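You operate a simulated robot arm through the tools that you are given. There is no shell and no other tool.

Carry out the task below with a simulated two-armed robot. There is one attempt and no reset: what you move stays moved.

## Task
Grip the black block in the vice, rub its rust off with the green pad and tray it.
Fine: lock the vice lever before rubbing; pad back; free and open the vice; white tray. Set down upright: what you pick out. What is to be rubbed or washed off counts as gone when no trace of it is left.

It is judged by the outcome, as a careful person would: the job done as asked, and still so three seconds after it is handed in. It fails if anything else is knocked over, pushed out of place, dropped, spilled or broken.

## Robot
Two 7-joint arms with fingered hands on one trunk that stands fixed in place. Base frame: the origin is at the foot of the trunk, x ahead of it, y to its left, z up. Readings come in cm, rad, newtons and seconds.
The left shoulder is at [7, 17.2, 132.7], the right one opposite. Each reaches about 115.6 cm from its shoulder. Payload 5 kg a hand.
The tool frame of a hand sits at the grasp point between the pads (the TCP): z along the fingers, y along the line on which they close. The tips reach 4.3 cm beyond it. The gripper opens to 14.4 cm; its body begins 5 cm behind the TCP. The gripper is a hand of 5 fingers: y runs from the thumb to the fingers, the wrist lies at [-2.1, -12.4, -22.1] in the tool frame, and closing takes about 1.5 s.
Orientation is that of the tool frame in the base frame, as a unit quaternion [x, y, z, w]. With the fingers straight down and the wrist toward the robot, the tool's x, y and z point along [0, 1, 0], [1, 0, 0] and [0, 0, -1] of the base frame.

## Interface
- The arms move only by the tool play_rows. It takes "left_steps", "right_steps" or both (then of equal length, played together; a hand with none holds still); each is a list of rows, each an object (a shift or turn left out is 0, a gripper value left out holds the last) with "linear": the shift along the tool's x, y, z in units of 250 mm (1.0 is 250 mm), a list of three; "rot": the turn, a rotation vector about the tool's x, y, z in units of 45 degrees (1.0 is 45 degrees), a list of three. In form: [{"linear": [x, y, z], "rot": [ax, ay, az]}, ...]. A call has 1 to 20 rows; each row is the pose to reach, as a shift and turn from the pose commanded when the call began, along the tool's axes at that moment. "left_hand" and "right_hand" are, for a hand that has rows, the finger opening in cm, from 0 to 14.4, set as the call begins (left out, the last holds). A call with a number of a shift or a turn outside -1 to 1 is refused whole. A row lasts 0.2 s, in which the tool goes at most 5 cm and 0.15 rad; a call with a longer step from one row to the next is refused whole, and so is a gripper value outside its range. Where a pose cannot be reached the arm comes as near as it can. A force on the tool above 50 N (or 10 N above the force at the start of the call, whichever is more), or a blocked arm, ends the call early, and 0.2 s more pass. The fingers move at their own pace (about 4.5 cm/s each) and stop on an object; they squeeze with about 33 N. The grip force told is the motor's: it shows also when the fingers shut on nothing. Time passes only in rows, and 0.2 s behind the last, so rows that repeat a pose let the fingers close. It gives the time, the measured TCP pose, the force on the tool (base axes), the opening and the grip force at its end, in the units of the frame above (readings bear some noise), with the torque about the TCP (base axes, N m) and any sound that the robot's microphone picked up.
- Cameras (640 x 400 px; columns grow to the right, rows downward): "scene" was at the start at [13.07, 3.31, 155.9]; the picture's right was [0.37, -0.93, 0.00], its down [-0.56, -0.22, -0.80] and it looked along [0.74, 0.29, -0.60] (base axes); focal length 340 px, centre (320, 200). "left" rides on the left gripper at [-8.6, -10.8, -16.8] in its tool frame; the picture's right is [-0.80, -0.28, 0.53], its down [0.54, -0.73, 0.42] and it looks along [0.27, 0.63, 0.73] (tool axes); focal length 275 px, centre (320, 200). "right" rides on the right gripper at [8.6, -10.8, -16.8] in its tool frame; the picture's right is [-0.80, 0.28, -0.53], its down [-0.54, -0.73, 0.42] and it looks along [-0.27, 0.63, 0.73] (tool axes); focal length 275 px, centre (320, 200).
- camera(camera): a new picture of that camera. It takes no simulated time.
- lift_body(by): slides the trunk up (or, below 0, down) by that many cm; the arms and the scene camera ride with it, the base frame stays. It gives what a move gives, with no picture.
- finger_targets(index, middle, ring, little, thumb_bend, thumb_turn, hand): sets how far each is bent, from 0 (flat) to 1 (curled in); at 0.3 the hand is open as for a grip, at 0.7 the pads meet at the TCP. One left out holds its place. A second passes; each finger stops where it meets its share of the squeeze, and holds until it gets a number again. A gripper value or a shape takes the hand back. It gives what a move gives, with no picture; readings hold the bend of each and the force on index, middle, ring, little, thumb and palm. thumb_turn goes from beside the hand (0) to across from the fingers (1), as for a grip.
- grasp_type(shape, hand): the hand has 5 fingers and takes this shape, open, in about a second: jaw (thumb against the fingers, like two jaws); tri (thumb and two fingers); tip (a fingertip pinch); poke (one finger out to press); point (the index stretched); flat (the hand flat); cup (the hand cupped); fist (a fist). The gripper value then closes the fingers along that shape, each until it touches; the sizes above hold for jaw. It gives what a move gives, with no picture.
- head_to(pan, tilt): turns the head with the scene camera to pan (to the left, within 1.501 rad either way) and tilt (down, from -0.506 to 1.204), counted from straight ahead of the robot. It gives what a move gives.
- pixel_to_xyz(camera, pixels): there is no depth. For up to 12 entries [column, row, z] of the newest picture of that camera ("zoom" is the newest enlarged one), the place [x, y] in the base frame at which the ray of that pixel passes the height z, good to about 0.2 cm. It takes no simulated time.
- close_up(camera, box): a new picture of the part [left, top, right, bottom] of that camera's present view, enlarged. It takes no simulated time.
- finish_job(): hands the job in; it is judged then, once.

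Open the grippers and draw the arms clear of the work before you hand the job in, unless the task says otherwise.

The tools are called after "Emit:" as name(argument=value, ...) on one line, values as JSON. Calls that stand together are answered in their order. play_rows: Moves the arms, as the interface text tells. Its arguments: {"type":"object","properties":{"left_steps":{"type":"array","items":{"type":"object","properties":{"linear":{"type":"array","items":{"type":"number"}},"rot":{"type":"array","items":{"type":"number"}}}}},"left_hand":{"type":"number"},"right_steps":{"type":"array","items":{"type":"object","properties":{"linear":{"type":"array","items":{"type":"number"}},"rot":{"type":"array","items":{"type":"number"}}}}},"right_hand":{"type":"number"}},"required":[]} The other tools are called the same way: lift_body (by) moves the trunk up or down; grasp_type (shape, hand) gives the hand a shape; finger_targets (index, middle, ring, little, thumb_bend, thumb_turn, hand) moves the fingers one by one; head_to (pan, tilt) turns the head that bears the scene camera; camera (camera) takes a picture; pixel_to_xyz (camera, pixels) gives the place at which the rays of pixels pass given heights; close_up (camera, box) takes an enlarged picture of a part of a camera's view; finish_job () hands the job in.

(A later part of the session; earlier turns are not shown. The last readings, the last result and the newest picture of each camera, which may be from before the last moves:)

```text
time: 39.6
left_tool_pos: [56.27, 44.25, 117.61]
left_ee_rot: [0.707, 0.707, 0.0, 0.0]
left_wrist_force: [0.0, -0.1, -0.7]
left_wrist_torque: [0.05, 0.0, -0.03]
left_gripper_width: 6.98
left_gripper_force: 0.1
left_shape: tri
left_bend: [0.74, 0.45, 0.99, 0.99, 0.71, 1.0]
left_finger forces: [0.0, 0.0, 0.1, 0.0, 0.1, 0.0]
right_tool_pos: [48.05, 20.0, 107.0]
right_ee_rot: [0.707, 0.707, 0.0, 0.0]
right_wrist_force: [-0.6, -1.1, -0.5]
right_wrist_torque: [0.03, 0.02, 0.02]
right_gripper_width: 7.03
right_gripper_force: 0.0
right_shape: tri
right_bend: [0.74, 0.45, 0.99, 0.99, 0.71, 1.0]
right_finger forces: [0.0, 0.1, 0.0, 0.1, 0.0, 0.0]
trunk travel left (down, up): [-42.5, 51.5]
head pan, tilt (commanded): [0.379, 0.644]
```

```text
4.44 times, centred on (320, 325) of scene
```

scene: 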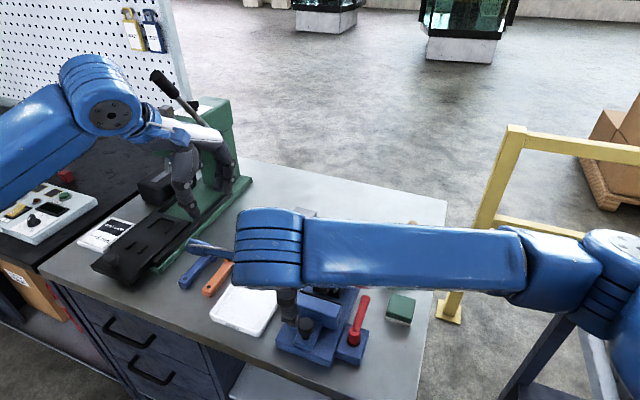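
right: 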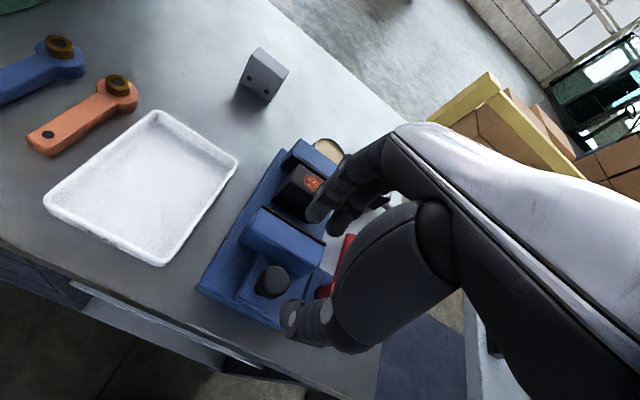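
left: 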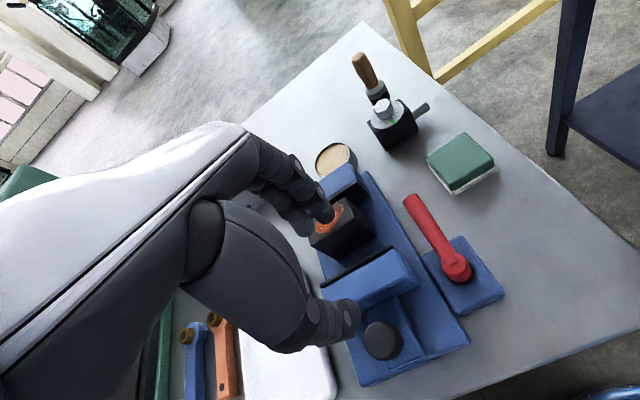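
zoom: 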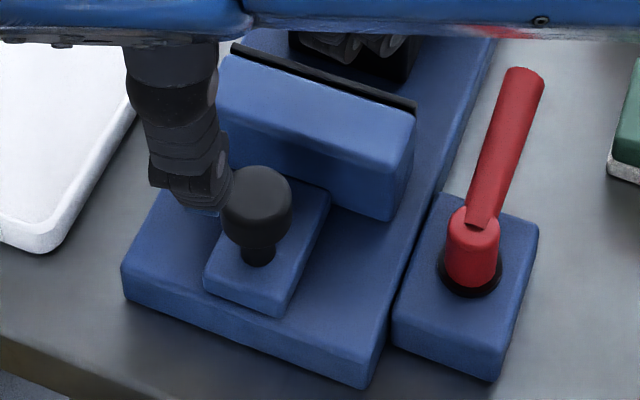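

Rays meet at the knob head centre ≈(47.8, 20.1, 96). I narrow the opening to 4.7 cm and descend to TCP z≈99.2, watching forces.

Emit:
play_rows(right_steps=[{"linear": [0.003, -0.008, 0.0]}, {"linear": [0.003, -0.008, 0.06]}, {"linear": [0.003, -0.008, 0.13]}, {"linear": [0.003, -0.008, 0.2]}, {"linear": [0.003, -0.008, 0.26]}, {"linear": [0.003, -0.008, 0.312]}, {"linear": [0.003, -0.008, 0.312]}], right_hand=4.7)

Emit:
close_up(camera="scene", box=[260, 280, 380, 370])

Emit:
close_up(camera="right", box=[200, 180, 400, 340])

```text
time: 41.2
left_tool_pos: [56.31, 44.5, 117.58]
left_ee_rot: [0.707, 0.707, 0.001, 0.001]
left_wrist_force: [-0.3, -0.4, -0.8]
left_wrist_torque: [0.05, 0.0, 0.0]
left_gripper_width: 6.99
left_gripper_force: 0.0
left_shape: tri
left_bend: [0.74, 0.45, 0.99, 0.99, 0.71, 1.0]
left_finger forces: [0.1, 0.0, 0.0, 0.1, 0.0, 0.0]
right_tool_pos: [47.81, 20.31, 99.26]
right_ee_rot: [0.707, 0.708, 0.0, -0.001]
right_wrist_force: [-0.2, 0.3, 1.9]
right_wrist_torque: [-0.03, -0.02, -0.02]
right_gripper_width: 4.67
right_gripper_force: 0.1
right_shape: tri
right_bend: [0.74, 0.53, 0.99, 0.99, 0.74, 1.0]
right_finger forces: [0.4, 1.5, 0.1, 0.0, 0.0, 0.0]
trunk travel left (down, up): [-42.5, 51.5]
head pan, tilt (commanded): [0.379, 0.644]
```

```text
4.44 times, centred on (320, 325) of scene
```

zoom: 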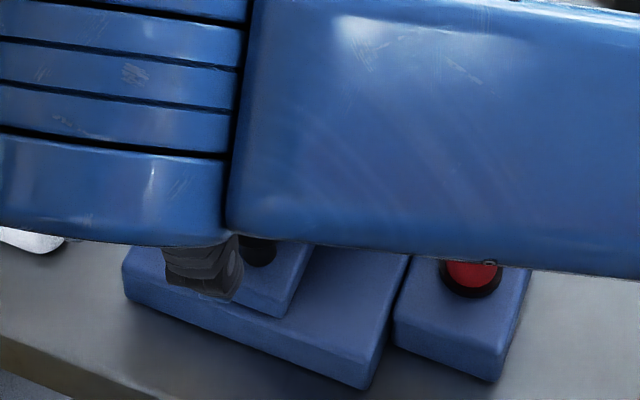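

```text
2.50 times, centred on (300, 260) of right
```

zoom: 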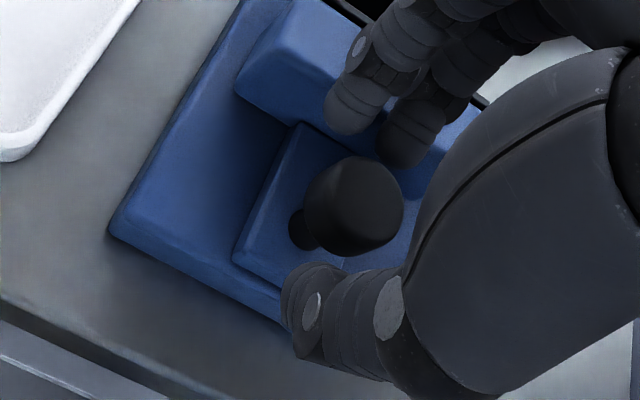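

The knob sits between thumb and the two fingers (zoom (355,205)); a light touch of 1.5 N on the middle finger. I close on the knob.

Emit:
play_rows(right_steps=[{}, {}, {}, {}, {}, {}], right_hand=0)

Emit:
close_up(camera="right", box=[200, 180, 400, 340])

```text
time: 42.6
left_tool_pos: [56.29, 44.55, 117.68]
left_ee_rot: [0.707, 0.707, 0.0, 0.0]
left_wrist_force: [-0.4, 0.0, -0.3]
left_wrist_torque: [-0.03, -0.01, -0.02]
left_gripper_width: 6.97
left_gripper_force: 0.0
left_shape: tri
left_bend: [0.74, 0.45, 0.99, 0.99, 0.71, 1.0]
left_finger forces: [0.0, 0.1, 0.1, 0.1, 0.0, 0.0]
right_tool_pos: [47.9, 20.37, 99.14]
right_ee_rot: [0.707, 0.707, 0.0, 0.0]
right_wrist_force: [-1.6, 1.0, -1.7]
right_wrist_torque: [0.09, -0.04, -0.06]
right_gripper_width: 2.22
right_gripper_force: 33.1
right_shape: tri
right_bend: [0.72, 0.58, 1.0, 1.0, 0.74, 1.0]
right_finger forces: [14.9, 9.4, 0.1, 0.0, 28.9, 0.1]
trunk travel left (down, up): [-42.5, 51.5]
head pan, tilt (commanded): [0.379, 0.644]
```

```text
2.50 times, centred on (300, 260) of right
```

zoom: 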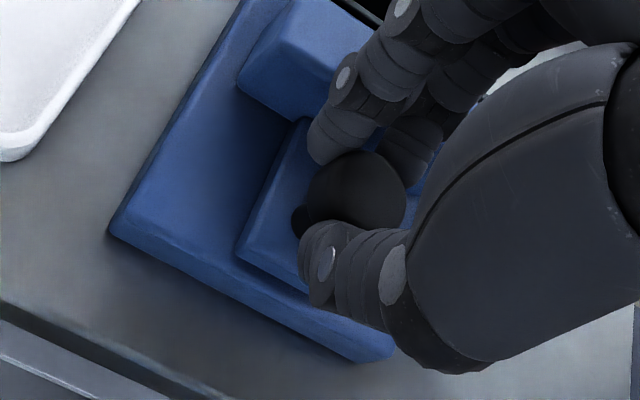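

Knob is gripped (29 N thumb). I push it +x by 3 cm in steps to see whether the jaw slides.

Emit:
play_rows(right_steps=[{"linear": [0, 0.02, 0]}, {"linear": [0, 0.04, 0]}, {"linear": [0, 0.06, 0]}, {"linear": [0, 0.08, 0]}, {"linear": [0, 0.1, 0]}, {"linear": [0, 0.12, 0]}, {"linear": [0, 0.12, 0]}])

Emit:
camera(camera="right")

Emit:
camera(camera="left")

Emit:
camera(camera="scene")

```text
time: 44.2
left_tool_pos: [56.17, 44.59, 117.38]
left_ee_rot: [0.707, 0.708, 0.001, 0.001]
left_wrist_force: [0.2, 0.4, -0.5]
left_wrist_torque: [0.0, -0.02, -0.03]
left_gripper_width: 7.0
left_gripper_force: 0.2
left_shape: tri
left_bend: [0.74, 0.45, 0.99, 0.99, 0.71, 1.0]
left_finger forces: [0.0, 0.0, 0.0, 0.0, 0.1, 0.1]
right_tool_pos: [50.77, 20.31, 99.21]
right_ee_rot: [0.707, 0.707, 0.0, 0.0]
right_wrist_force: [-1.6, 0.5, -2.0]
right_wrist_torque: [0.04, -0.06, -0.09]
right_gripper_width: 2.19
right_gripper_force: 32.7
right_shape: tri
right_bend: [0.72, 0.58, 1.0, 1.0, 0.74, 1.0]
right_finger forces: [14.9, 10.4, 0.0, 0.0, 29.0, 0.0]
trunk travel left (down, up): [-42.5, 51.5]
head pan, tilt (commanded): [0.379, 0.644]
```

```text
taken
```

right: 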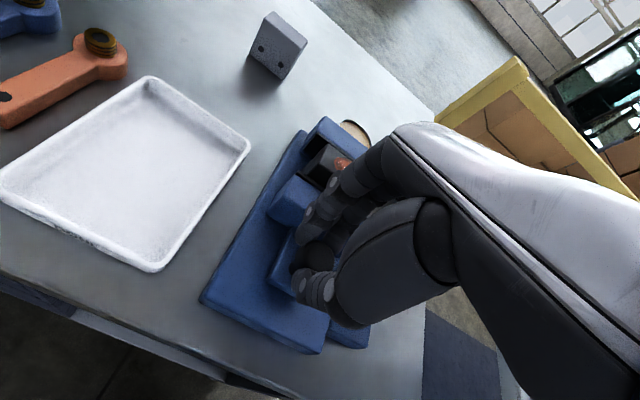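

```text
taken
```

left: 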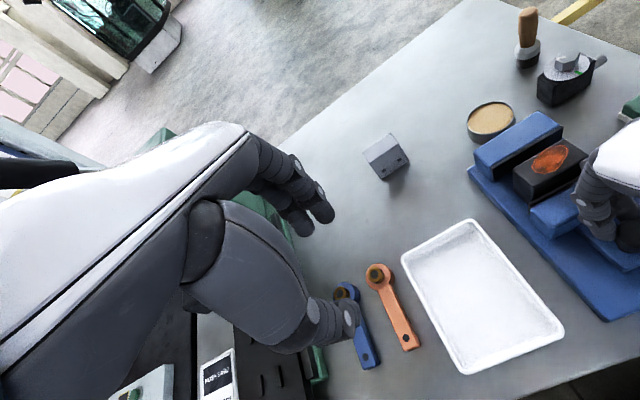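

```text
taken
```

scene: 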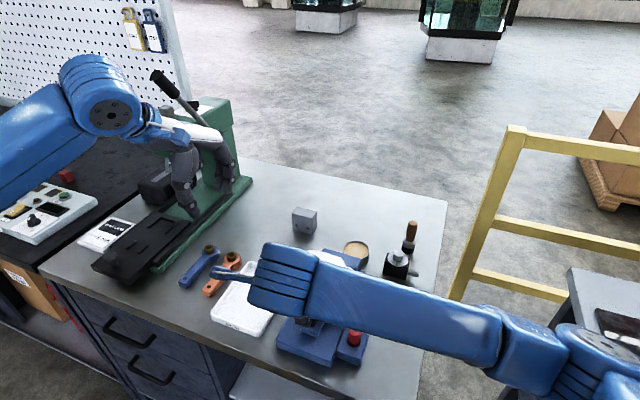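

The jaw slides with little force; the left camera sees jaw and block at (545,165). I zoom there before pushing on.

Emit:
close_up(camera="left", box=[460, 90, 640, 230])

Emit:
play_rows(right_steps=[{"linear": [0, 0.02, 0]}, {"linear": [0, 0.04, 0]}, {"linear": [0, 0.06, 0]}, {"linear": [0, 0.08, 0]}, {"linear": [0, 0.08, 0]}])

Emit:
close_up(camera="left", box=[460, 90, 640, 230])

```text
2.86 times, centred on (550, 160) of left
```

zoom: 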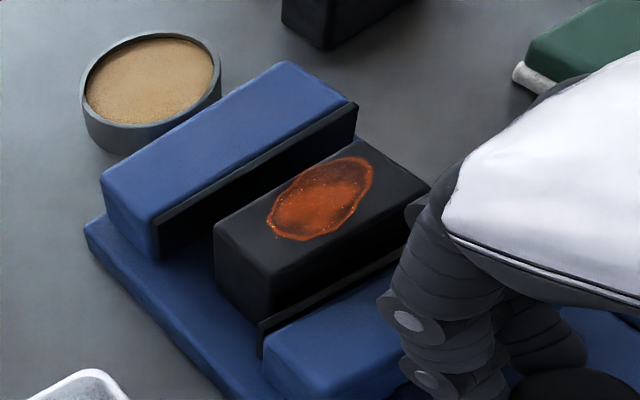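

```text
time: 45.5
left_tool_pos: [56.13, 44.46, 117.59]
left_ee_rot: [0.707, 0.707, 0.001, 0.001]
left_wrist_force: [-0.2, 0.0, -0.9]
left_wrist_torque: [0.02, 0.03, 0.01]
left_gripper_width: 6.99
left_gripper_force: 0.0
left_shape: tri
left_bend: [0.74, 0.45, 0.99, 0.99, 0.71, 1.0]
left_finger forces: [0.1, 0.0, 0.1, 0.0, 0.0, 0.1]
right_tool_pos: [52.7, 20.26, 99.22]
right_ee_rot: [0.707, 0.708, 0.001, 0.0]
right_wrist_force: [-0.4, -1.2, 5.0]
right_wrist_torque: [-0.08, -0.04, -0.09]
right_gripper_width: 2.24
right_gripper_force: 33.1
right_shape: tri
right_bend: [0.72, 0.58, 1.0, 1.0, 0.74, 1.0]
right_finger forces: [15.0, 11.9, 0.0, 0.0, 30.3, 0.1]
trunk travel left (down, up): [-42.5, 51.5]
head pan, tilt (commanded): [0.379, 0.644]
```

```text
2.86 times, centred on (550, 160) of left
```

zoom: 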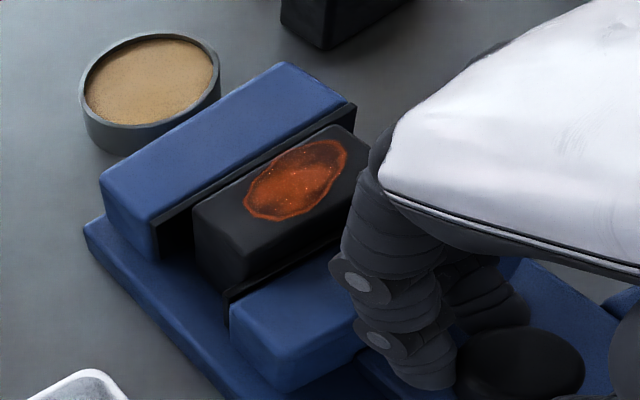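

The block slides along upright with the jaw. I keep pushing in 4 mm steps until it meets the fixed jaw.

Emit:
play_rows(right_steps=[{"linear": [0, 0.016, 0]}, {"linear": [0, 0.032, 0]}, {"linear": [0, 0.044, 0]}, {"linear": [0, 0.054, 0]}, {"linear": [0, 0.062, 0]}, {"linear": [0, 0.068, 0]}, {"linear": [0, 0.068, 0]}])

Emit:
close_up(camera="left", box=[460, 90, 640, 230])

```text
time: 47.0
left_tool_pos: [55.84, 44.59, 117.71]
left_ee_rot: [0.707, 0.707, 0.001, 0.001]
left_wrist_force: [0.8, 1.0, 0.4]
left_wrist_torque: [-0.01, -0.02, 0.03]
left_gripper_width: 6.97
left_gripper_force: 0.0
left_shape: tri
left_bend: [0.74, 0.45, 0.99, 0.99, 0.71, 1.0]
left_finger forces: [0.0, 0.0, 0.1, 0.0, 0.0, 0.0]
right_tool_pos: [54.11, 20.48, 99.27]
right_ee_rot: [0.707, 0.708, 0.002, 0.001]
right_wrist_force: [-29.8, 0.9, 0.1]
right_wrist_torque: [0.02, 1.22, -0.13]
right_gripper_width: 2.08
right_gripper_force: 32.9
right_shape: tri
right_bend: [0.72, 0.61, 1.0, 1.0, 0.73, 1.0]
right_finger forces: [9.8, 5.2, 0.1, 0.1, 42.9, 0.0]
trunk travel left (down, up): [-42.5, 51.5]
head pan, tilt (commanded): [0.379, 0.644]
```

```text
2.86 times, centred on (550, 160) of left
```

zoom: 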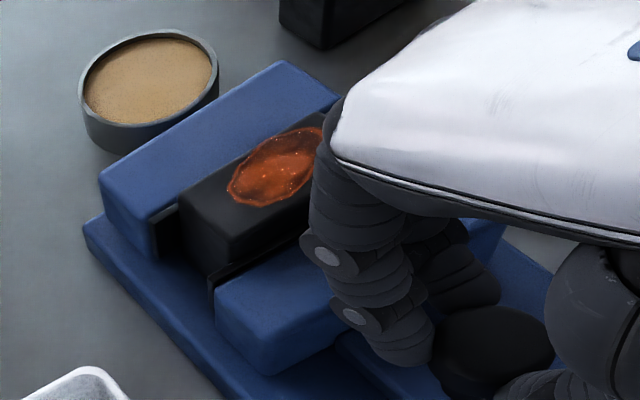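

The push force rose to −30 N with the block snug between both jaws (block at zoom (240,220)). I open the right hand and rise off the knob.

Emit:
play_rows(right_steps=[{}, {}, {}, {}], right_hand=4.7)

Emit:
close_up(camera="right", box=[200, 120, 420, 340])

```text
time: 48.0
left_tool_pos: [56.23, 44.48, 117.58]
left_ee_rot: [0.708, 0.707, 0.002, 0.002]
left_wrist_force: [0.2, -0.3, 0.3]
left_wrist_torque: [-0.01, 0.04, 0.0]
left_gripper_width: 6.97
left_gripper_force: 0.2
left_shape: tri
left_bend: [0.74, 0.45, 0.99, 0.99, 0.71, 1.0]
left_finger forces: [0.0, 0.1, 0.1, 0.0, 0.0, 0.0]
right_tool_pos: [54.42, 20.29, 99.3]
right_ee_rot: [0.708, 0.707, 0.001, 0.0]
right_wrist_force: [-4.2, -2.1, 11.1]
right_wrist_torque: [-0.14, -0.25, -0.05]
right_gripper_width: 4.58
right_gripper_force: 0.1
right_shape: tri
right_bend: [0.75, 0.54, 0.99, 0.99, 0.74, 1.0]
right_finger forces: [5.3, 7.2, 0.0, 0.1, 0.0, 0.1]
trunk travel left (down, up): [-42.5, 51.5]
head pan, tilt (commanded): [0.379, 0.644]
```

```text
1.82 times, centred on (310, 230) of right
```

zoom: 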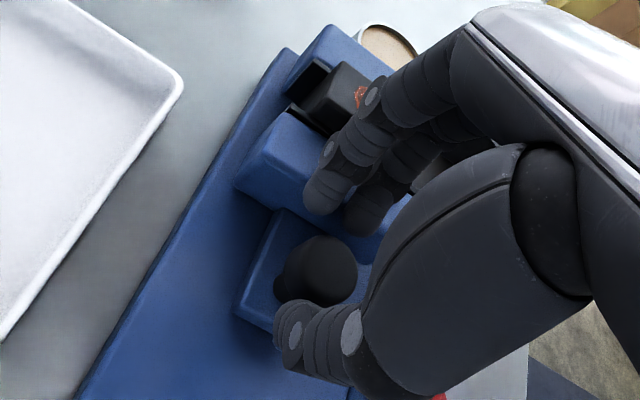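

The knob is free; fingers rest lightly on the jaw's edge (11 N). I rise straight up 9 cm.

Emit:
play_rows(right_steps=[{"linear": [0, -0.01, -0.03]}, {"linear": [0, -0.012, -0.1]}, {"linear": [0, -0.012, -0.2]}, {"linear": [0, -0.012, -0.3]}, {"linear": [0, -0.012, -0.38]}, {"linear": [0, -0.012, -0.38]}])

Emit:
close_up(camera="left", box=[440, 80, 640, 240])

Emit:
camera(camera="scene")

```text
time: 49.5
left_tool_pos: [56.21, 44.52, 117.42]
left_ee_rot: [0.707, 0.707, 0.001, 0.001]
left_wrist_force: [-0.7, 0.1, 0.2]
left_wrist_torque: [-0.01, 0.01, -0.05]
left_gripper_width: 6.97
left_gripper_force: 0.1
left_shape: tri
left_bend: [0.74, 0.45, 0.99, 0.99, 0.71, 1.0]
left_finger forces: [0.0, 0.1, 0.0, 0.0, 0.1, 0.0]
right_tool_pos: [54.3, 20.27, 108.49]
right_ee_rot: [0.707, 0.707, 0.0, 0.0]
right_wrist_force: [0.3, 0.4, 0.0]
right_wrist_torque: [0.03, 0.02, -0.02]
right_gripper_width: 4.69
right_gripper_force: 0.0
right_shape: tri
right_bend: [0.74, 0.53, 0.99, 0.99, 0.74, 1.0]
right_finger forces: [0.0, 0.0, 0.0, 0.0, 0.1, 0.0]
trunk travel left (down, up): [-42.5, 51.5]
head pan, tilt (commanded): [0.379, 0.644]
```

```text
2.50 times, centred on (540, 160) of left
```

zoom: 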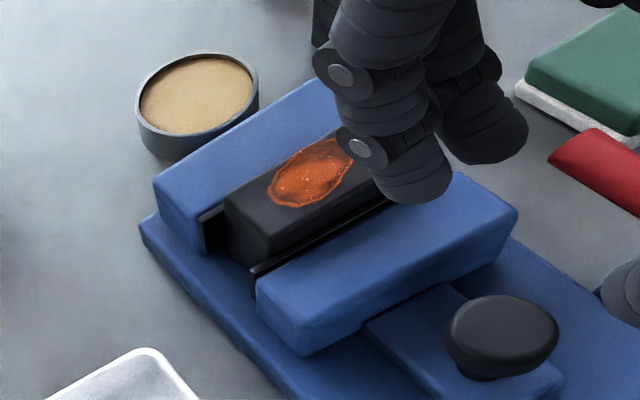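

```text
taken
```

scene: 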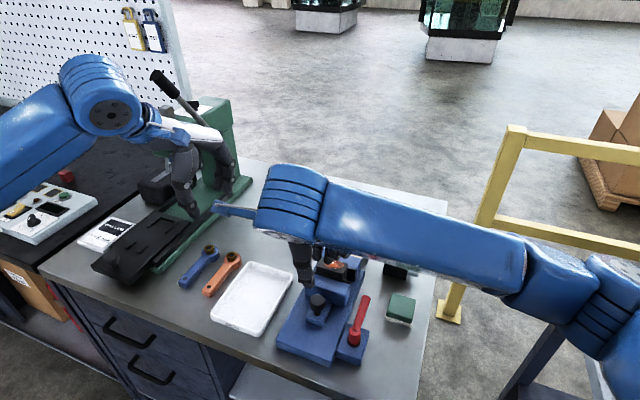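

The block is clamped with the jaw on it. Now the lever: I move the right hand up to about (56,8,116) and give it the "poke" shape to see its fingertip.

Emit:
play_rows(right_steps=[{"linear": [-0.08, 0.01, -0.1]}, {"linear": [-0.2, 0.03, -0.2]}, {"linear": [-0.34, 0.05, -0.3]}, {"linear": [-0.48, 0.07, -0.3]}, {"linear": [-0.48, 0.07, -0.3]}])

Emit:
grasp_type(hand="right", shape="poke")

Emit:
camera(camera="right")

Emit:
camera(camera="scene")

Emit:
camera(camera="left")

```text
time: 50.6
left_tool_pos: [56.2, 44.53, 117.62]
left_ee_rot: [0.707, 0.707, 0.0, 0.001]
left_wrist_force: [0.5, 0.6, 0.1]
left_wrist_torque: [-0.07, 0.01, 0.0]
left_gripper_width: 6.97
left_gripper_force: 0.0
left_shape: tri
left_bend: [0.74, 0.45, 0.99, 0.99, 0.71, 1.0]
left_finger forces: [0.0, 0.1, 0.0, 0.1, 0.0, 0.0]
right_tool_pos: [55.85, 8.31, 116.08]
right_ee_rot: [0.707, 0.707, -0.001, 0.0]
right_wrist_force: [0.2, 0.8, -0.3]
right_wrist_torque: [-0.01, 0.0, -0.03]
right_gripper_width: 4.7
right_gripper_force: 0.0
right_shape: tri
right_bend: [0.74, 0.53, 0.99, 0.99, 0.74, 1.0]
right_finger forces: [0.0, 0.0, 0.0, 0.0, 0.1, 0.0]
trunk travel left (down, up): [-42.5, 51.5]
head pan, tilt (commanded): [0.379, 0.644]
```

```text
time: 51.5
left_tool_pos: [56.06, 44.51, 117.58]
left_ee_rot: [0.707, 0.707, 0.001, 0.001]
left_wrist_force: [-0.1, -0.7, 0.8]
left_wrist_torque: [0.0, -0.01, -0.01]
left_gripper_width: 6.98
left_gripper_force: 0.1
left_shape: tri
left_bend: [0.74, 0.45, 0.99, 0.99, 0.71, 1.0]
left_finger forces: [0.0, 0.0, 0.0, 0.0, 0.0, 0.0]
right_tool_pos: [55.81, 8.24, 116.1]
right_ee_rot: [0.708, 0.707, 0.0, 0.0]
right_wrist_force: [0.3, -0.6, 0.5]
right_wrist_torque: [0.01, 0.01, 0.0]
right_gripper_width: 0.01
right_gripper_force: 0.0
right_shape: poke
right_bend: [0.7, 0.7, 0.99, 0.99, 1.0, 1.0]
right_finger forces: [0.0, 0.2, 0.1, 0.1, 0.0, 0.0]
trunk travel left (down, up): [-42.5, 51.5]
head pan, tilt (commanded): [0.379, 0.644]
```

```text
taken
```

right: 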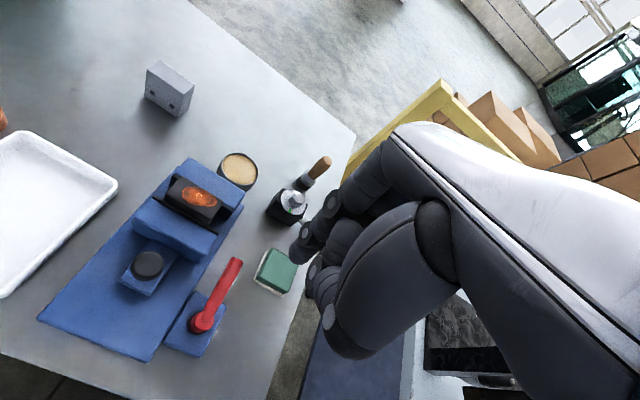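

```text
taken
```

scene: 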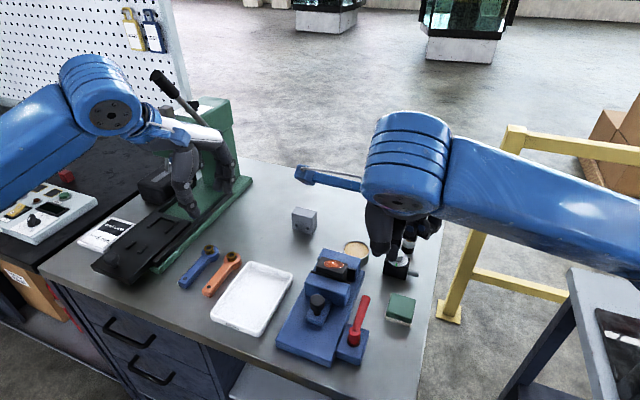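

```text
taken
```

left: 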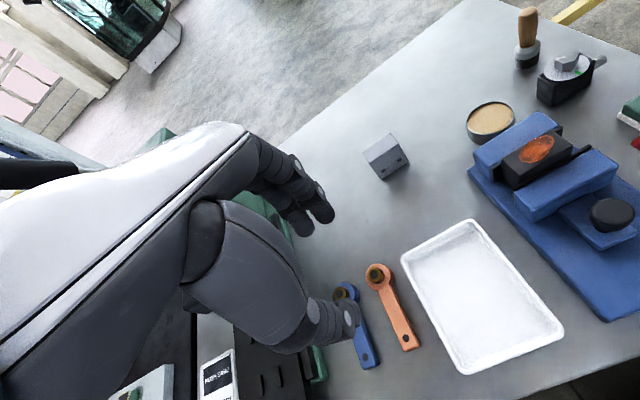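

I zoom to see the poke finger in both cameras.

Emit:
close_up(camera="right", box=[230, 160, 430, 380])

Emit:
close_up(camera="scene", box=[330, 180, 460, 300])

```text
1.82 times, centred on (330, 270) of right
```

zoom: 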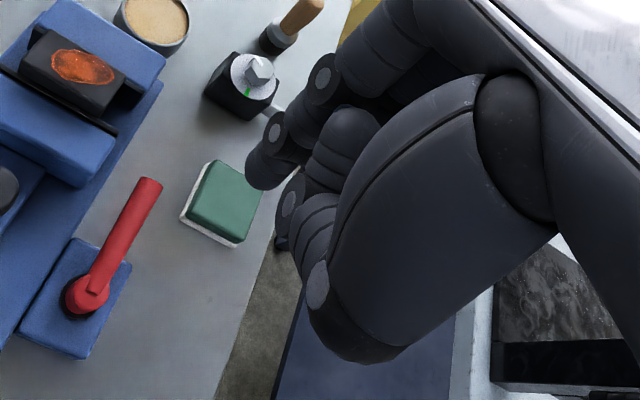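

```text
3.33 times, centred on (395, 240) of scene
```

zoom: 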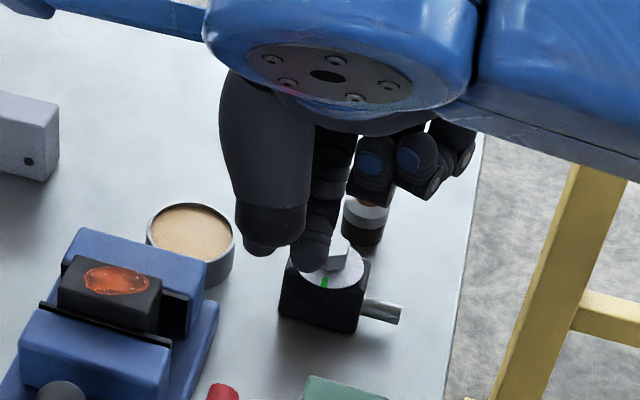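

I get rays of the index tip: scene zoom (312,266), right pixel (298,259).

Emit:
pixel_to_xyz(camera="zoom", pixels=[[312, 268, 110], [312, 268, 112], [312, 268, 114]])

Emit:
pixel_to_xyz(camera="right", pixels=[[297, 261, 110], [297, 261, 112], [297, 261, 114]])

```text
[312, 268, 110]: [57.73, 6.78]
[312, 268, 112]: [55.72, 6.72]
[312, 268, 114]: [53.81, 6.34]
```

```text
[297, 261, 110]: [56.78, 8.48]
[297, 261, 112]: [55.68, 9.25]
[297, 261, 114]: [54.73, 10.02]
```

The poke shape puts index and middle out together; I will curl the middle to leave only the index. I set that and check how high thumb and curled fingers sit above the index tip.

Emit:
finger_targets(hand="right", index=0.7, middle=1.0, ring=1.0, little=1.0, thumb_bend=1.0, thumb_turn=0.3)

Emit:
close_up(camera="right", box=[230, 160, 430, 380])

Emit:
close_up(camera="scene", box=[330, 180, 460, 300])

```text
time: 52.5
left_tool_pos: [56.18, 44.54, 117.61]
left_ee_rot: [0.707, 0.707, 0.0, 0.0]
left_wrist_force: [-0.3, -0.7, 0.4]
left_wrist_torque: [-0.01, -0.02, 0.01]
left_gripper_width: 6.97
left_gripper_force: 0.1
left_shape: tri
left_bend: [0.74, 0.45, 0.99, 0.99, 0.71, 1.0]
left_finger forces: [0.0, 0.1, 0.0, 0.1, 0.1, 0.0]
right_tool_pos: [55.86, 8.22, 116.04]
right_ee_rot: [0.707, 0.707, 0.0, 0.0]
right_wrist_force: [-0.3, 0.8, -1.0]
right_wrist_torque: [-0.02, -0.02, -0.01]
right_gripper_width: 7.66
right_gripper_force: 0.0
right_shape: fingers
right_bend: [0.7, 1.0, 1.0, 1.0, 1.0, 0.31]
right_finger forces: [0.1, 0.0, 0.1, 0.0, 0.0, 0.0]
trunk travel left (down, up): [-42.5, 51.5]
head pan, tilt (commanded): [0.379, 0.644]
```

```text
1.82 times, centred on (330, 270) of right
```

zoom: 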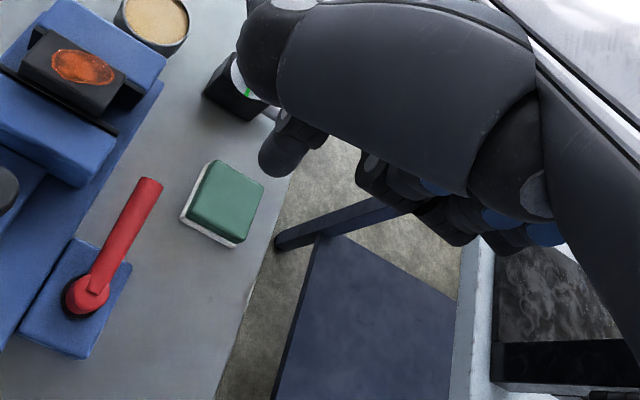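

```text
3.33 times, centred on (395, 240) of scene
```

zoom: 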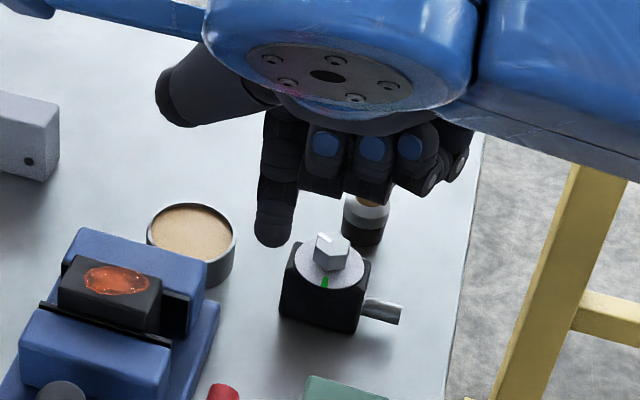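

Now only the index points down, others curled well above. I triangulate its tip: scene zoom (270,243), right pixel about (303,256).

Emit:
pixel_to_xyz(camera="zoom", pixels=[[270, 245, 110], [270, 245, 112], [270, 245, 114], [250, 190, 116], [340, 195, 114], [340, 195, 118], [180, 120, 118], [180, 120, 122]])

Emit:
pixel_to_xyz(camera="right", pixels=[[303, 256, 110], [303, 256, 112], [303, 256, 114]])

```text
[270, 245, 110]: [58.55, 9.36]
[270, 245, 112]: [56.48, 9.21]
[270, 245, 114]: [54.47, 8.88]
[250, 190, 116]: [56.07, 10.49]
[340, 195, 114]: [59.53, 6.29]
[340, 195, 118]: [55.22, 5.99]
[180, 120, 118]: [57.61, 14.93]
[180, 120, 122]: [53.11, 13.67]
```

```text
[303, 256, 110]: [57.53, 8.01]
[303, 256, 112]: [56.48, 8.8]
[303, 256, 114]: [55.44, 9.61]
```

Index tip is at TCP + (0.65, 0.9, −4.1). I zoom on the lever in the right camera to fix its place.

Emit:
close_up(camera="right", box=[220, 240, 300, 320])

Emit:
close_up(camera="right", box=[150, 240, 270, 370])

```text
5.00 times, centred on (260, 280) of right
```

zoom: 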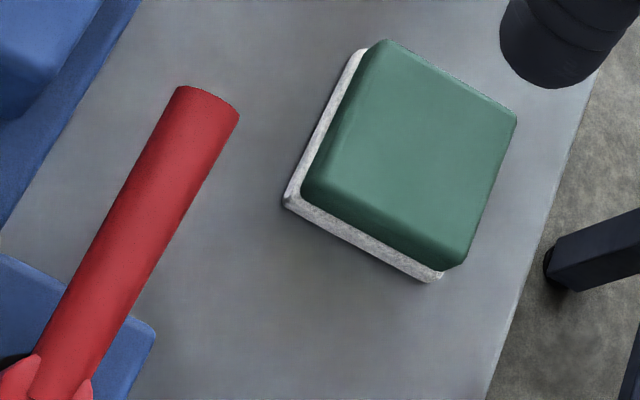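

```text
3.08 times, centred on (210, 305) of right
```

zoom: 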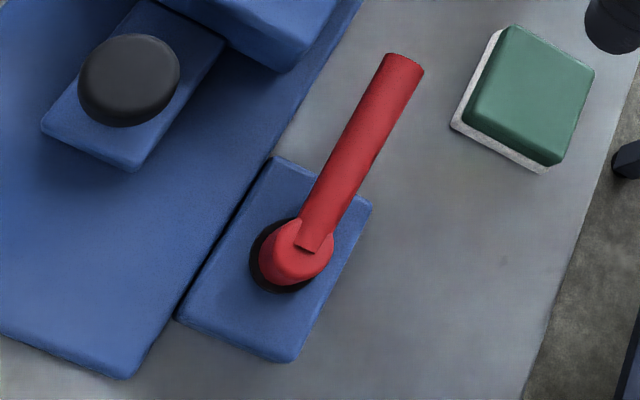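

I convert the lever's points (tip edges (387,56) and (424,75), hub (297,250)) at z = 93, 94, 95.

Emit:
pixel_to_xyz(camera="zoom", pixels=[[387, 56, 93], [387, 56, 95], [424, 75, 93], [424, 75, 95], [297, 250, 93], [297, 250, 95], [302, 215, 94], [345, 225, 94], [270, 158, 91], [372, 205, 91], [290, 360, 91], [178, 318, 91]])

```text
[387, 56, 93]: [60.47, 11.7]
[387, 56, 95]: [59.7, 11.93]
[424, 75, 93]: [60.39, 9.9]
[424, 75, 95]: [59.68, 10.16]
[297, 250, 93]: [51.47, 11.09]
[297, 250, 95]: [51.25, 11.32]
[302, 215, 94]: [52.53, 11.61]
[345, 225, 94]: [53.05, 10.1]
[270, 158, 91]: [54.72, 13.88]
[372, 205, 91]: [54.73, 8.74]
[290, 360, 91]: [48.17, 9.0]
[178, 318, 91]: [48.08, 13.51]
```

Lever lies along x at y 10–11.9 with tip at x≈60.2, hub (51.4,11.2). I move the index over the slot between lever and vice: tip target (57.5, 13.3), first stopping at tip z≈97.

Emit:
play_rows(right_steps=[{"linear": [0.06, 0.015, 0.12]}, {"linear": [0.12, 0.03, 0.26]}, {"linear": [0.166, 0.04, 0.4]}, {"linear": [0.166, 0.04, 0.52]}, {"linear": [0.166, 0.04, 0.6]}, {"linear": [0.166, 0.04, 0.6]}])

Emit:
close_up(camera="right", box=[180, 180, 380, 340])

Emit:
close_up(camera="scene", box=[300, 230, 420, 350])

```text
time: 54.0
left_tool_pos: [56.25, 44.48, 117.47]
left_ee_rot: [0.707, 0.707, 0.001, 0.001]
left_wrist_force: [-0.4, 0.3, 0.8]
left_wrist_torque: [-0.01, 0.02, 0.02]
left_gripper_width: 6.99
left_gripper_force: 0.1
left_shape: tri
left_bend: [0.74, 0.45, 0.99, 0.99, 0.71, 1.0]
left_finger forces: [0.0, 0.0, 0.0, 0.1, 0.1, 0.0]
right_tool_pos: [56.76, 12.4, 101.06]
right_ee_rot: [0.707, 0.707, 0.0, 0.0]
right_wrist_force: [0.2, 0.0, -0.2]
right_wrist_torque: [-0.01, 0.01, -0.01]
right_gripper_width: 7.65
right_gripper_force: 0.0
right_shape: fingers
right_bend: [0.7, 1.0, 1.0, 1.0, 1.0, 0.31]
right_finger forces: [0.0, 0.0, 0.0, 0.1, 0.0, 0.0]
trunk travel left (down, up): [-42.5, 51.5]
head pan, tilt (commanded): [0.379, 0.644]
```

```text
2.50 times, centred on (280, 260) of right
```

zoom: 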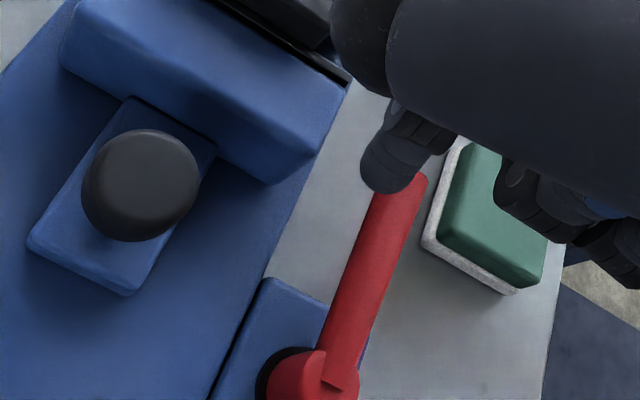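

```text
3.33 times, centred on (360, 290) of scene
```

zoom: 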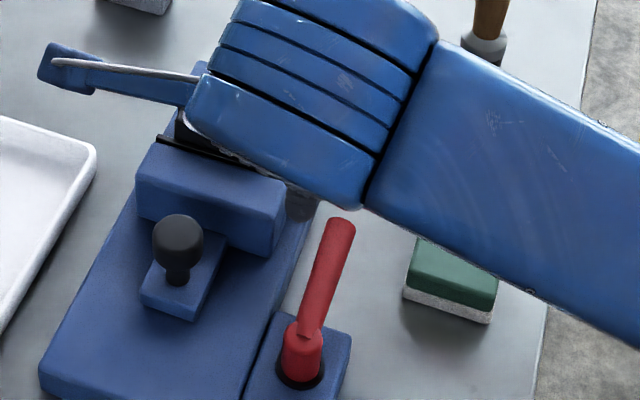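

I verify the tip's place using the right view before descending.

Emit:
close_up(camera="right", box=[260, 200, 360, 280])

Emit:
pixel_to_xyz(camera="zoom", pixels=[[310, 180, 97], [310, 180, 98], [300, 200, 94.5], [385, 190, 94.5], [310, 215, 97]])

```text
5.00 times, centred on (310, 240) of right
```

zoom: 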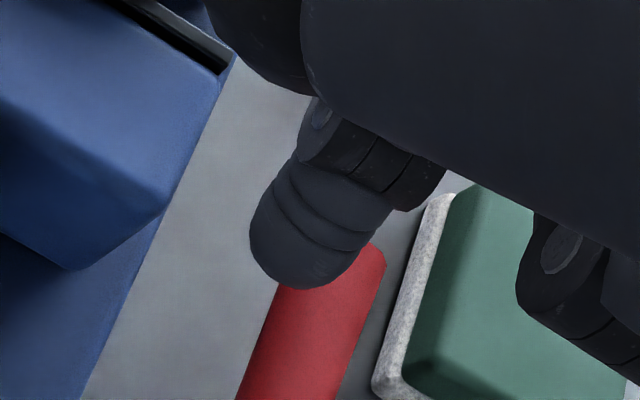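

```text
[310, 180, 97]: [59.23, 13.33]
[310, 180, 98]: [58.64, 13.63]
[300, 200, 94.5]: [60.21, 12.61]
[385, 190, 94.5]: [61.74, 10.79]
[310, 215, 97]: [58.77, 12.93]
```

The tip seems about 0.4 cm nearer to the lever than planned, so I shift +y by 0.4 cm and descend 2.5 cm, then look again.

Emit:
play_rows(right_steps=[{"linear": [0.016, 0, 0]}, {"linear": [0.016, 0, 0.05]}, {"linear": [0.016, 0, 0.1]}, {"linear": [0.016, 0, 0.1]}])

Emit:
close_up(camera="right", box=[240, 190, 360, 290])

```text
time: 55.0
left_tool_pos: [56.21, 44.45, 117.54]
left_ee_rot: [0.707, 0.708, 0.0, 0.0]
left_wrist_force: [-0.7, -0.3, -0.2]
left_wrist_torque: [0.02, 0.01, 0.02]
left_gripper_width: 6.98
left_gripper_force: 0.0
left_shape: tri
left_bend: [0.74, 0.45, 0.99, 0.99, 0.71, 1.0]
left_finger forces: [0.0, 0.0, 0.0, 0.0, 0.1, 0.0]
right_tool_pos: [56.8, 12.95, 98.5]
right_ee_rot: [0.707, 0.707, 0.0, 0.0]
right_wrist_force: [-0.1, -0.1, -0.4]
right_wrist_torque: [0.03, 0.02, 0.01]
right_gripper_width: 7.68
right_gripper_force: 0.1
right_shape: fingers
right_bend: [0.7, 1.0, 1.0, 1.0, 1.0, 0.31]
right_finger forces: [0.0, 0.1, 0.0, 0.0, 0.0, 0.0]
trunk travel left (down, up): [-42.5, 51.5]
head pan, tilt (commanded): [0.379, 0.644]
```

```text
4.00 times, centred on (300, 240) of right
```

zoom: 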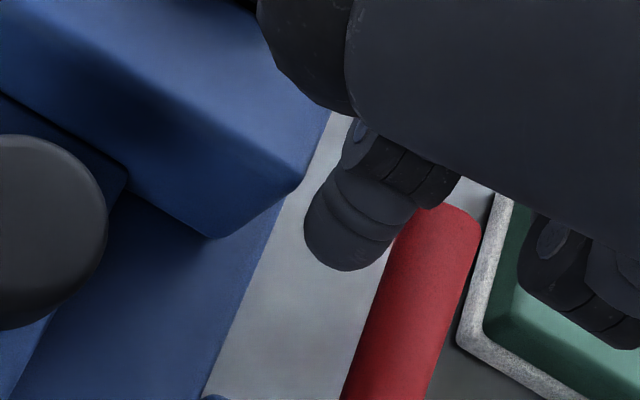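

The finger tip (350,240 in zoom) now stands in the slot between the jaw and the lever. I descend 1.8 cm more.

Emit:
play_rows(right_steps=[{"linear": [0, 0, 0.03]}, {"linear": [0, 0, 0.06]}, {"linear": [0, 0, 0.074]}, {"linear": [0, 0, 0.074]}])

Emit:
close_up(camera="right", box=[240, 190, 360, 290])

```text
time: 56.0
left_tool_pos: [56.16, 44.6, 117.52]
left_ee_rot: [0.707, 0.707, 0.001, 0.0]
left_wrist_force: [0.7, -0.1, -0.3]
left_wrist_torque: [-0.01, 0.02, 0.0]
left_gripper_width: 6.98
left_gripper_force: 0.0
left_shape: tri
left_bend: [0.74, 0.45, 0.99, 0.99, 0.71, 1.0]
left_finger forces: [0.0, 0.0, 0.1, 0.1, 0.0, 0.0]
right_tool_pos: [56.84, 12.81, 96.75]
right_ee_rot: [0.707, 0.707, 0.0, 0.0]
right_wrist_force: [0.5, 0.0, 0.5]
right_wrist_torque: [-0.02, -0.04, -0.02]
right_gripper_width: 7.65
right_gripper_force: 0.0
right_shape: fingers
right_bend: [0.7, 1.0, 1.0, 1.0, 1.0, 0.31]
right_finger forces: [0.1, 0.0, 0.0, 0.1, 0.0, 0.0]
trunk travel left (down, up): [-42.5, 51.5]
head pan, tilt (commanded): [0.379, 0.644]
```

```text
4.00 times, centred on (300, 240) of right
```

zoom: 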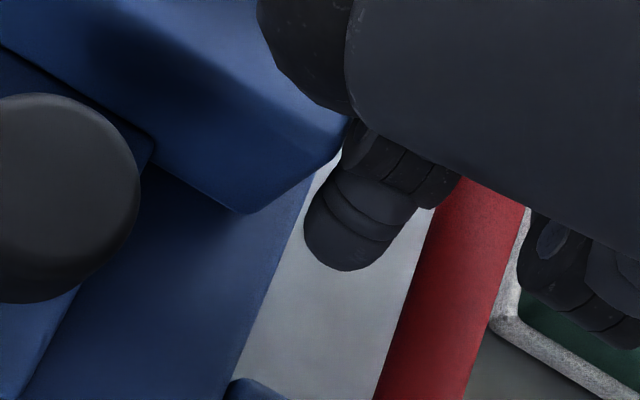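

The index is in the slot beside the lever. I push toward −y along the lever's arc, first about 3 cm, watching force and sound.

Emit:
play_rows(right_steps=[{"linear": [-0.02, 0, 0]}, {"linear": [-0.04, 0.001, 0]}, {"linear": [-0.06, 0.002, 0]}, {"linear": [-0.08, 0.003, 0]}, {"linear": [-0.1, 0.004, 0]}, {"linear": [-0.12, 0.004, 0]}, {"linear": [-0.12, 0.004, 0]}])

Emit:
camera(camera="right")

Emit:
close_up(camera="scene", box=[300, 230, 440, 370])

```text
time: 57.5
left_tool_pos: [56.18, 44.54, 117.46]
left_ee_rot: [0.707, 0.707, 0.0, 0.0]
left_wrist_force: [0.6, -0.2, -0.2]
left_wrist_torque: [0.01, -0.01, 0.0]
left_gripper_width: 6.93
left_gripper_force: 0.1
left_shape: tri
left_bend: [0.74, 0.45, 0.99, 0.99, 0.71, 1.0]
left_finger forces: [0.1, 0.1, 0.1, 0.0, 0.1, 0.0]
right_tool_pos: [56.91, 9.85, 96.76]
right_ee_rot: [0.707, 0.707, -0.001, 0.0]
right_wrist_force: [-0.4, 2.1, -0.3]
right_wrist_torque: [0.06, 0.04, 0.01]
right_gripper_width: 7.67
right_gripper_force: 0.7
right_shape: fingers
right_bend: [0.7, 1.0, 1.0, 1.0, 1.0, 0.31]
right_finger forces: [1.6, 0.0, 0.1, 0.0, 0.0, 0.0]
trunk travel left (down, up): [-42.5, 51.5]
head pan, tilt (commanded): [0.379, 0.644]
```

```text
taken
```

right: 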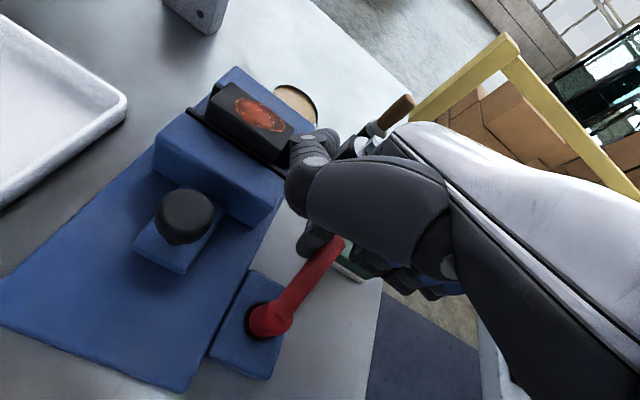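

```text
2.86 times, centred on (370, 300) of scene
```

zoom: 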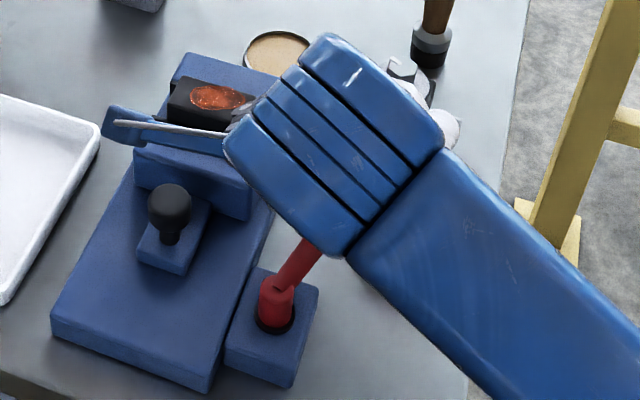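

The lever turns clockwise with only 2 N. I continue along the arc to about 70°, in small steps.

Emit:
play_rows(right_steps=[{"linear": [-0.035, -0.006, 0]}, {"linear": [-0.071, -0.015, 0]}, {"linear": [-0.1, -0.031, 0]}, {"linear": [-0.13, -0.05, 0]}, {"linear": [-0.155, -0.074, 0]}, {"linear": [-0.177, -0.1, 0]}, {"linear": [-0.177, -0.1, 0]}])

Emit:
camera(camera="right")

Emit:
close_up(camera="scene", box=[300, 230, 440, 370])

```text
time: 59.1
left_tool_pos: [56.23, 44.48, 117.51]
left_ee_rot: [0.707, 0.707, 0.001, 0.001]
left_wrist_force: [0.4, -0.2, -0.3]
left_wrist_torque: [-0.01, 0.03, 0.01]
left_gripper_width: 6.97
left_gripper_force: 0.0
left_shape: tri
left_bend: [0.74, 0.45, 0.99, 0.99, 0.71, 1.0]
left_finger forces: [0.0, 0.0, 0.0, 0.0, 0.0, 0.0]
right_tool_pos: [54.52, 5.4, 96.73]
right_ee_rot: [0.707, 0.707, 0.0, 0.0]
right_wrist_force: [0.6, 1.5, -0.5]
right_wrist_torque: [0.07, -0.01, 0.02]
right_gripper_width: 7.6
right_gripper_force: 0.8
right_shape: fingers
right_bend: [0.69, 1.0, 1.0, 1.0, 1.0, 0.31]
right_finger forces: [1.5, 0.0, 0.0, 0.0, 0.0, 0.0]
trunk travel left (down, up): [-42.5, 51.5]
head pan, tilt (commanded): [0.379, 0.644]
```

```text
taken
```

right: 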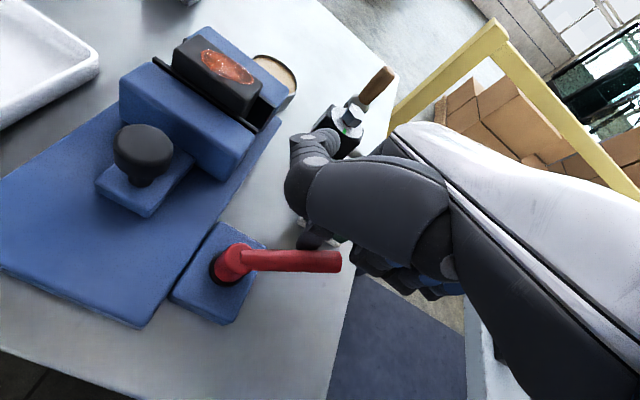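

```text
2.86 times, centred on (370, 300) of scene
```

zoom: 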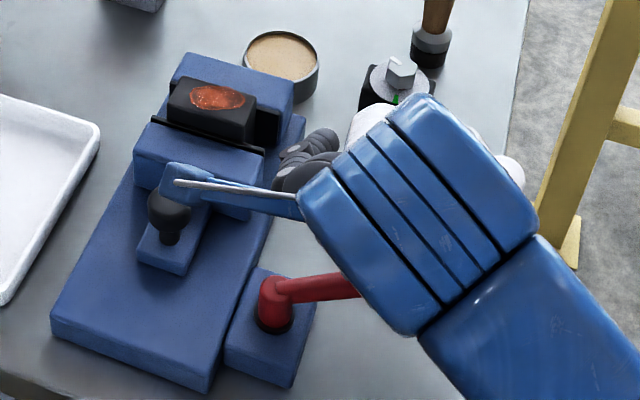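

The lever is at about 70° with only 1.5 N and no sound yet. I continue to about 105° in small steps; a stop will show as force.

Emit:
play_rows(right_steps=[{"linear": [-0.018, -0.031, 0]}, {"linear": [-0.033, -0.064, 0]}, {"linear": [-0.04, -0.085, 0]}, {"linear": [-0.046, -0.108, 0]}, {"linear": [-0.046, -0.108, 0]}])

Emit:
camera(camera="right")

Emit:
close_up(camera="scene", box=[300, 230, 440, 370])

```text
time: 60.4
left_tool_pos: [56.2, 44.59, 117.66]
left_ee_rot: [0.707, 0.707, 0.0, 0.001]
left_wrist_force: [-0.3, 0.3, -1.2]
left_wrist_torque: [0.0, -0.02, 0.01]
left_gripper_width: 6.96
left_gripper_force: 0.0
left_shape: tri
left_bend: [0.74, 0.45, 0.99, 0.99, 0.71, 1.0]
left_finger forces: [0.0, 0.0, 0.0, 0.1, 0.0, 0.0]
right_tool_pos: [51.8, 4.19, 96.78]
right_ee_rot: [0.707, 0.707, 0.0, 0.0]
right_wrist_force: [1.4, -0.2, -0.6]
right_wrist_torque: [0.01, -0.07, -0.04]
right_gripper_width: 7.55
right_gripper_force: 1.5
right_shape: fingers
right_bend: [0.68, 1.0, 1.0, 1.0, 1.0, 0.31]
right_finger forces: [2.3, 0.0, 0.1, 0.0, 0.0, 0.0]
trunk travel left (down, up): [-42.5, 51.5]
head pan, tilt (commanded): [0.379, 0.644]
```

```text
taken
```

right: 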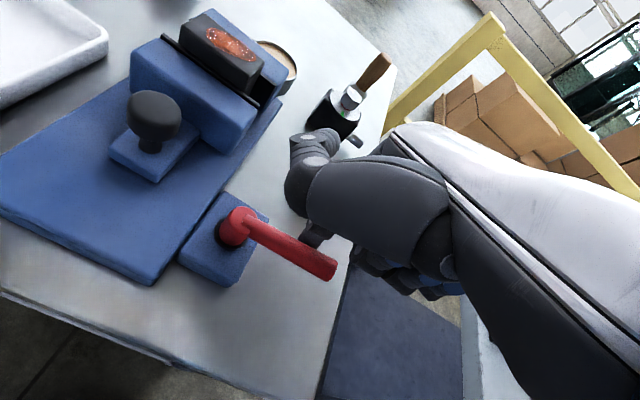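

```text
2.86 times, centred on (370, 300) of scene
```

zoom: 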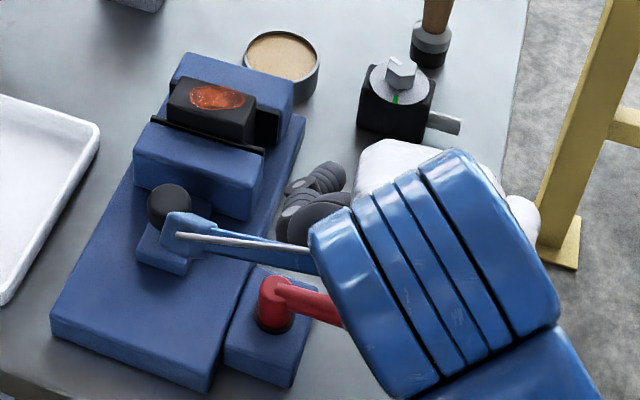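

Lever is near 95° and still loose. I go on to 115° and then 125°, watching for a stop or a click.

Emit:
play_rows(right_steps=[{"linear": [-0.003, -0.023, 0]}, {"linear": [-0.003, -0.045, 0]}, {"linear": [-0.001, -0.068, 0]}, {"linear": [0, -0.091, 0]}, {"linear": [0.011, -0.135, 0]}, {"linear": [0.011, -0.135, 0]}])

Emit:
camera(camera="right")

Emit:
close_up(camera="scene", box=[300, 230, 440, 370])

```text
time: 61.8
left_tool_pos: [56.46, 44.29, 117.49]
left_ee_rot: [0.707, 0.707, 0.001, -0.001]
left_wrist_force: [0.2, 0.3, 1.4]
left_wrist_torque: [-0.05, -0.02, 0.01]
left_gripper_width: 6.97
left_gripper_force: 0.1
left_shape: tri
left_bend: [0.74, 0.45, 0.99, 0.99, 0.71, 1.0]
left_finger forces: [0.0, 0.1, 0.1, 0.0, 0.0, 0.0]
right_tool_pos: [48.68, 4.31, 96.59]
right_ee_rot: [0.708, 0.707, 0.0, 0.0]
right_wrist_force: [29.4, -9.0, 11.0]
right_wrist_torque: [-0.17, -1.23, -0.58]
right_gripper_width: 6.95
right_gripper_force: 12.7
right_shape: fingers
right_bend: [0.51, 1.0, 1.0, 1.0, 1.0, 0.31]
right_finger forces: [26.1, 0.0, 0.0, 0.0, 0.0, 0.0]
trunk travel left (down, up): [-42.5, 51.5]
head pan, tilt (commanded): [0.379, 0.644]
```

```text
taken
```

right: 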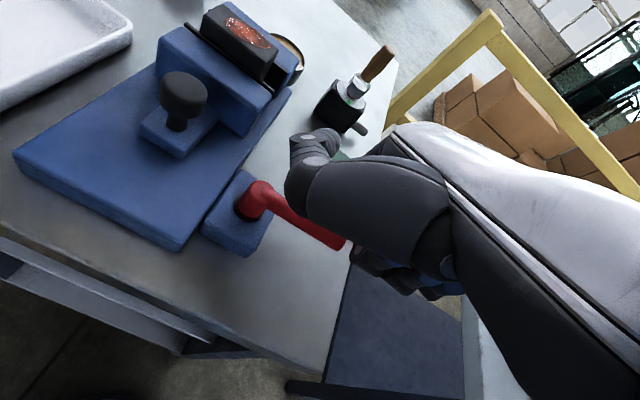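

```text
2.86 times, centred on (370, 300) of scene
```

zoom: 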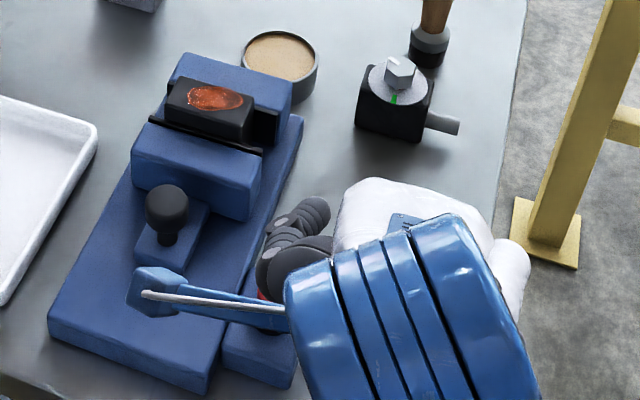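

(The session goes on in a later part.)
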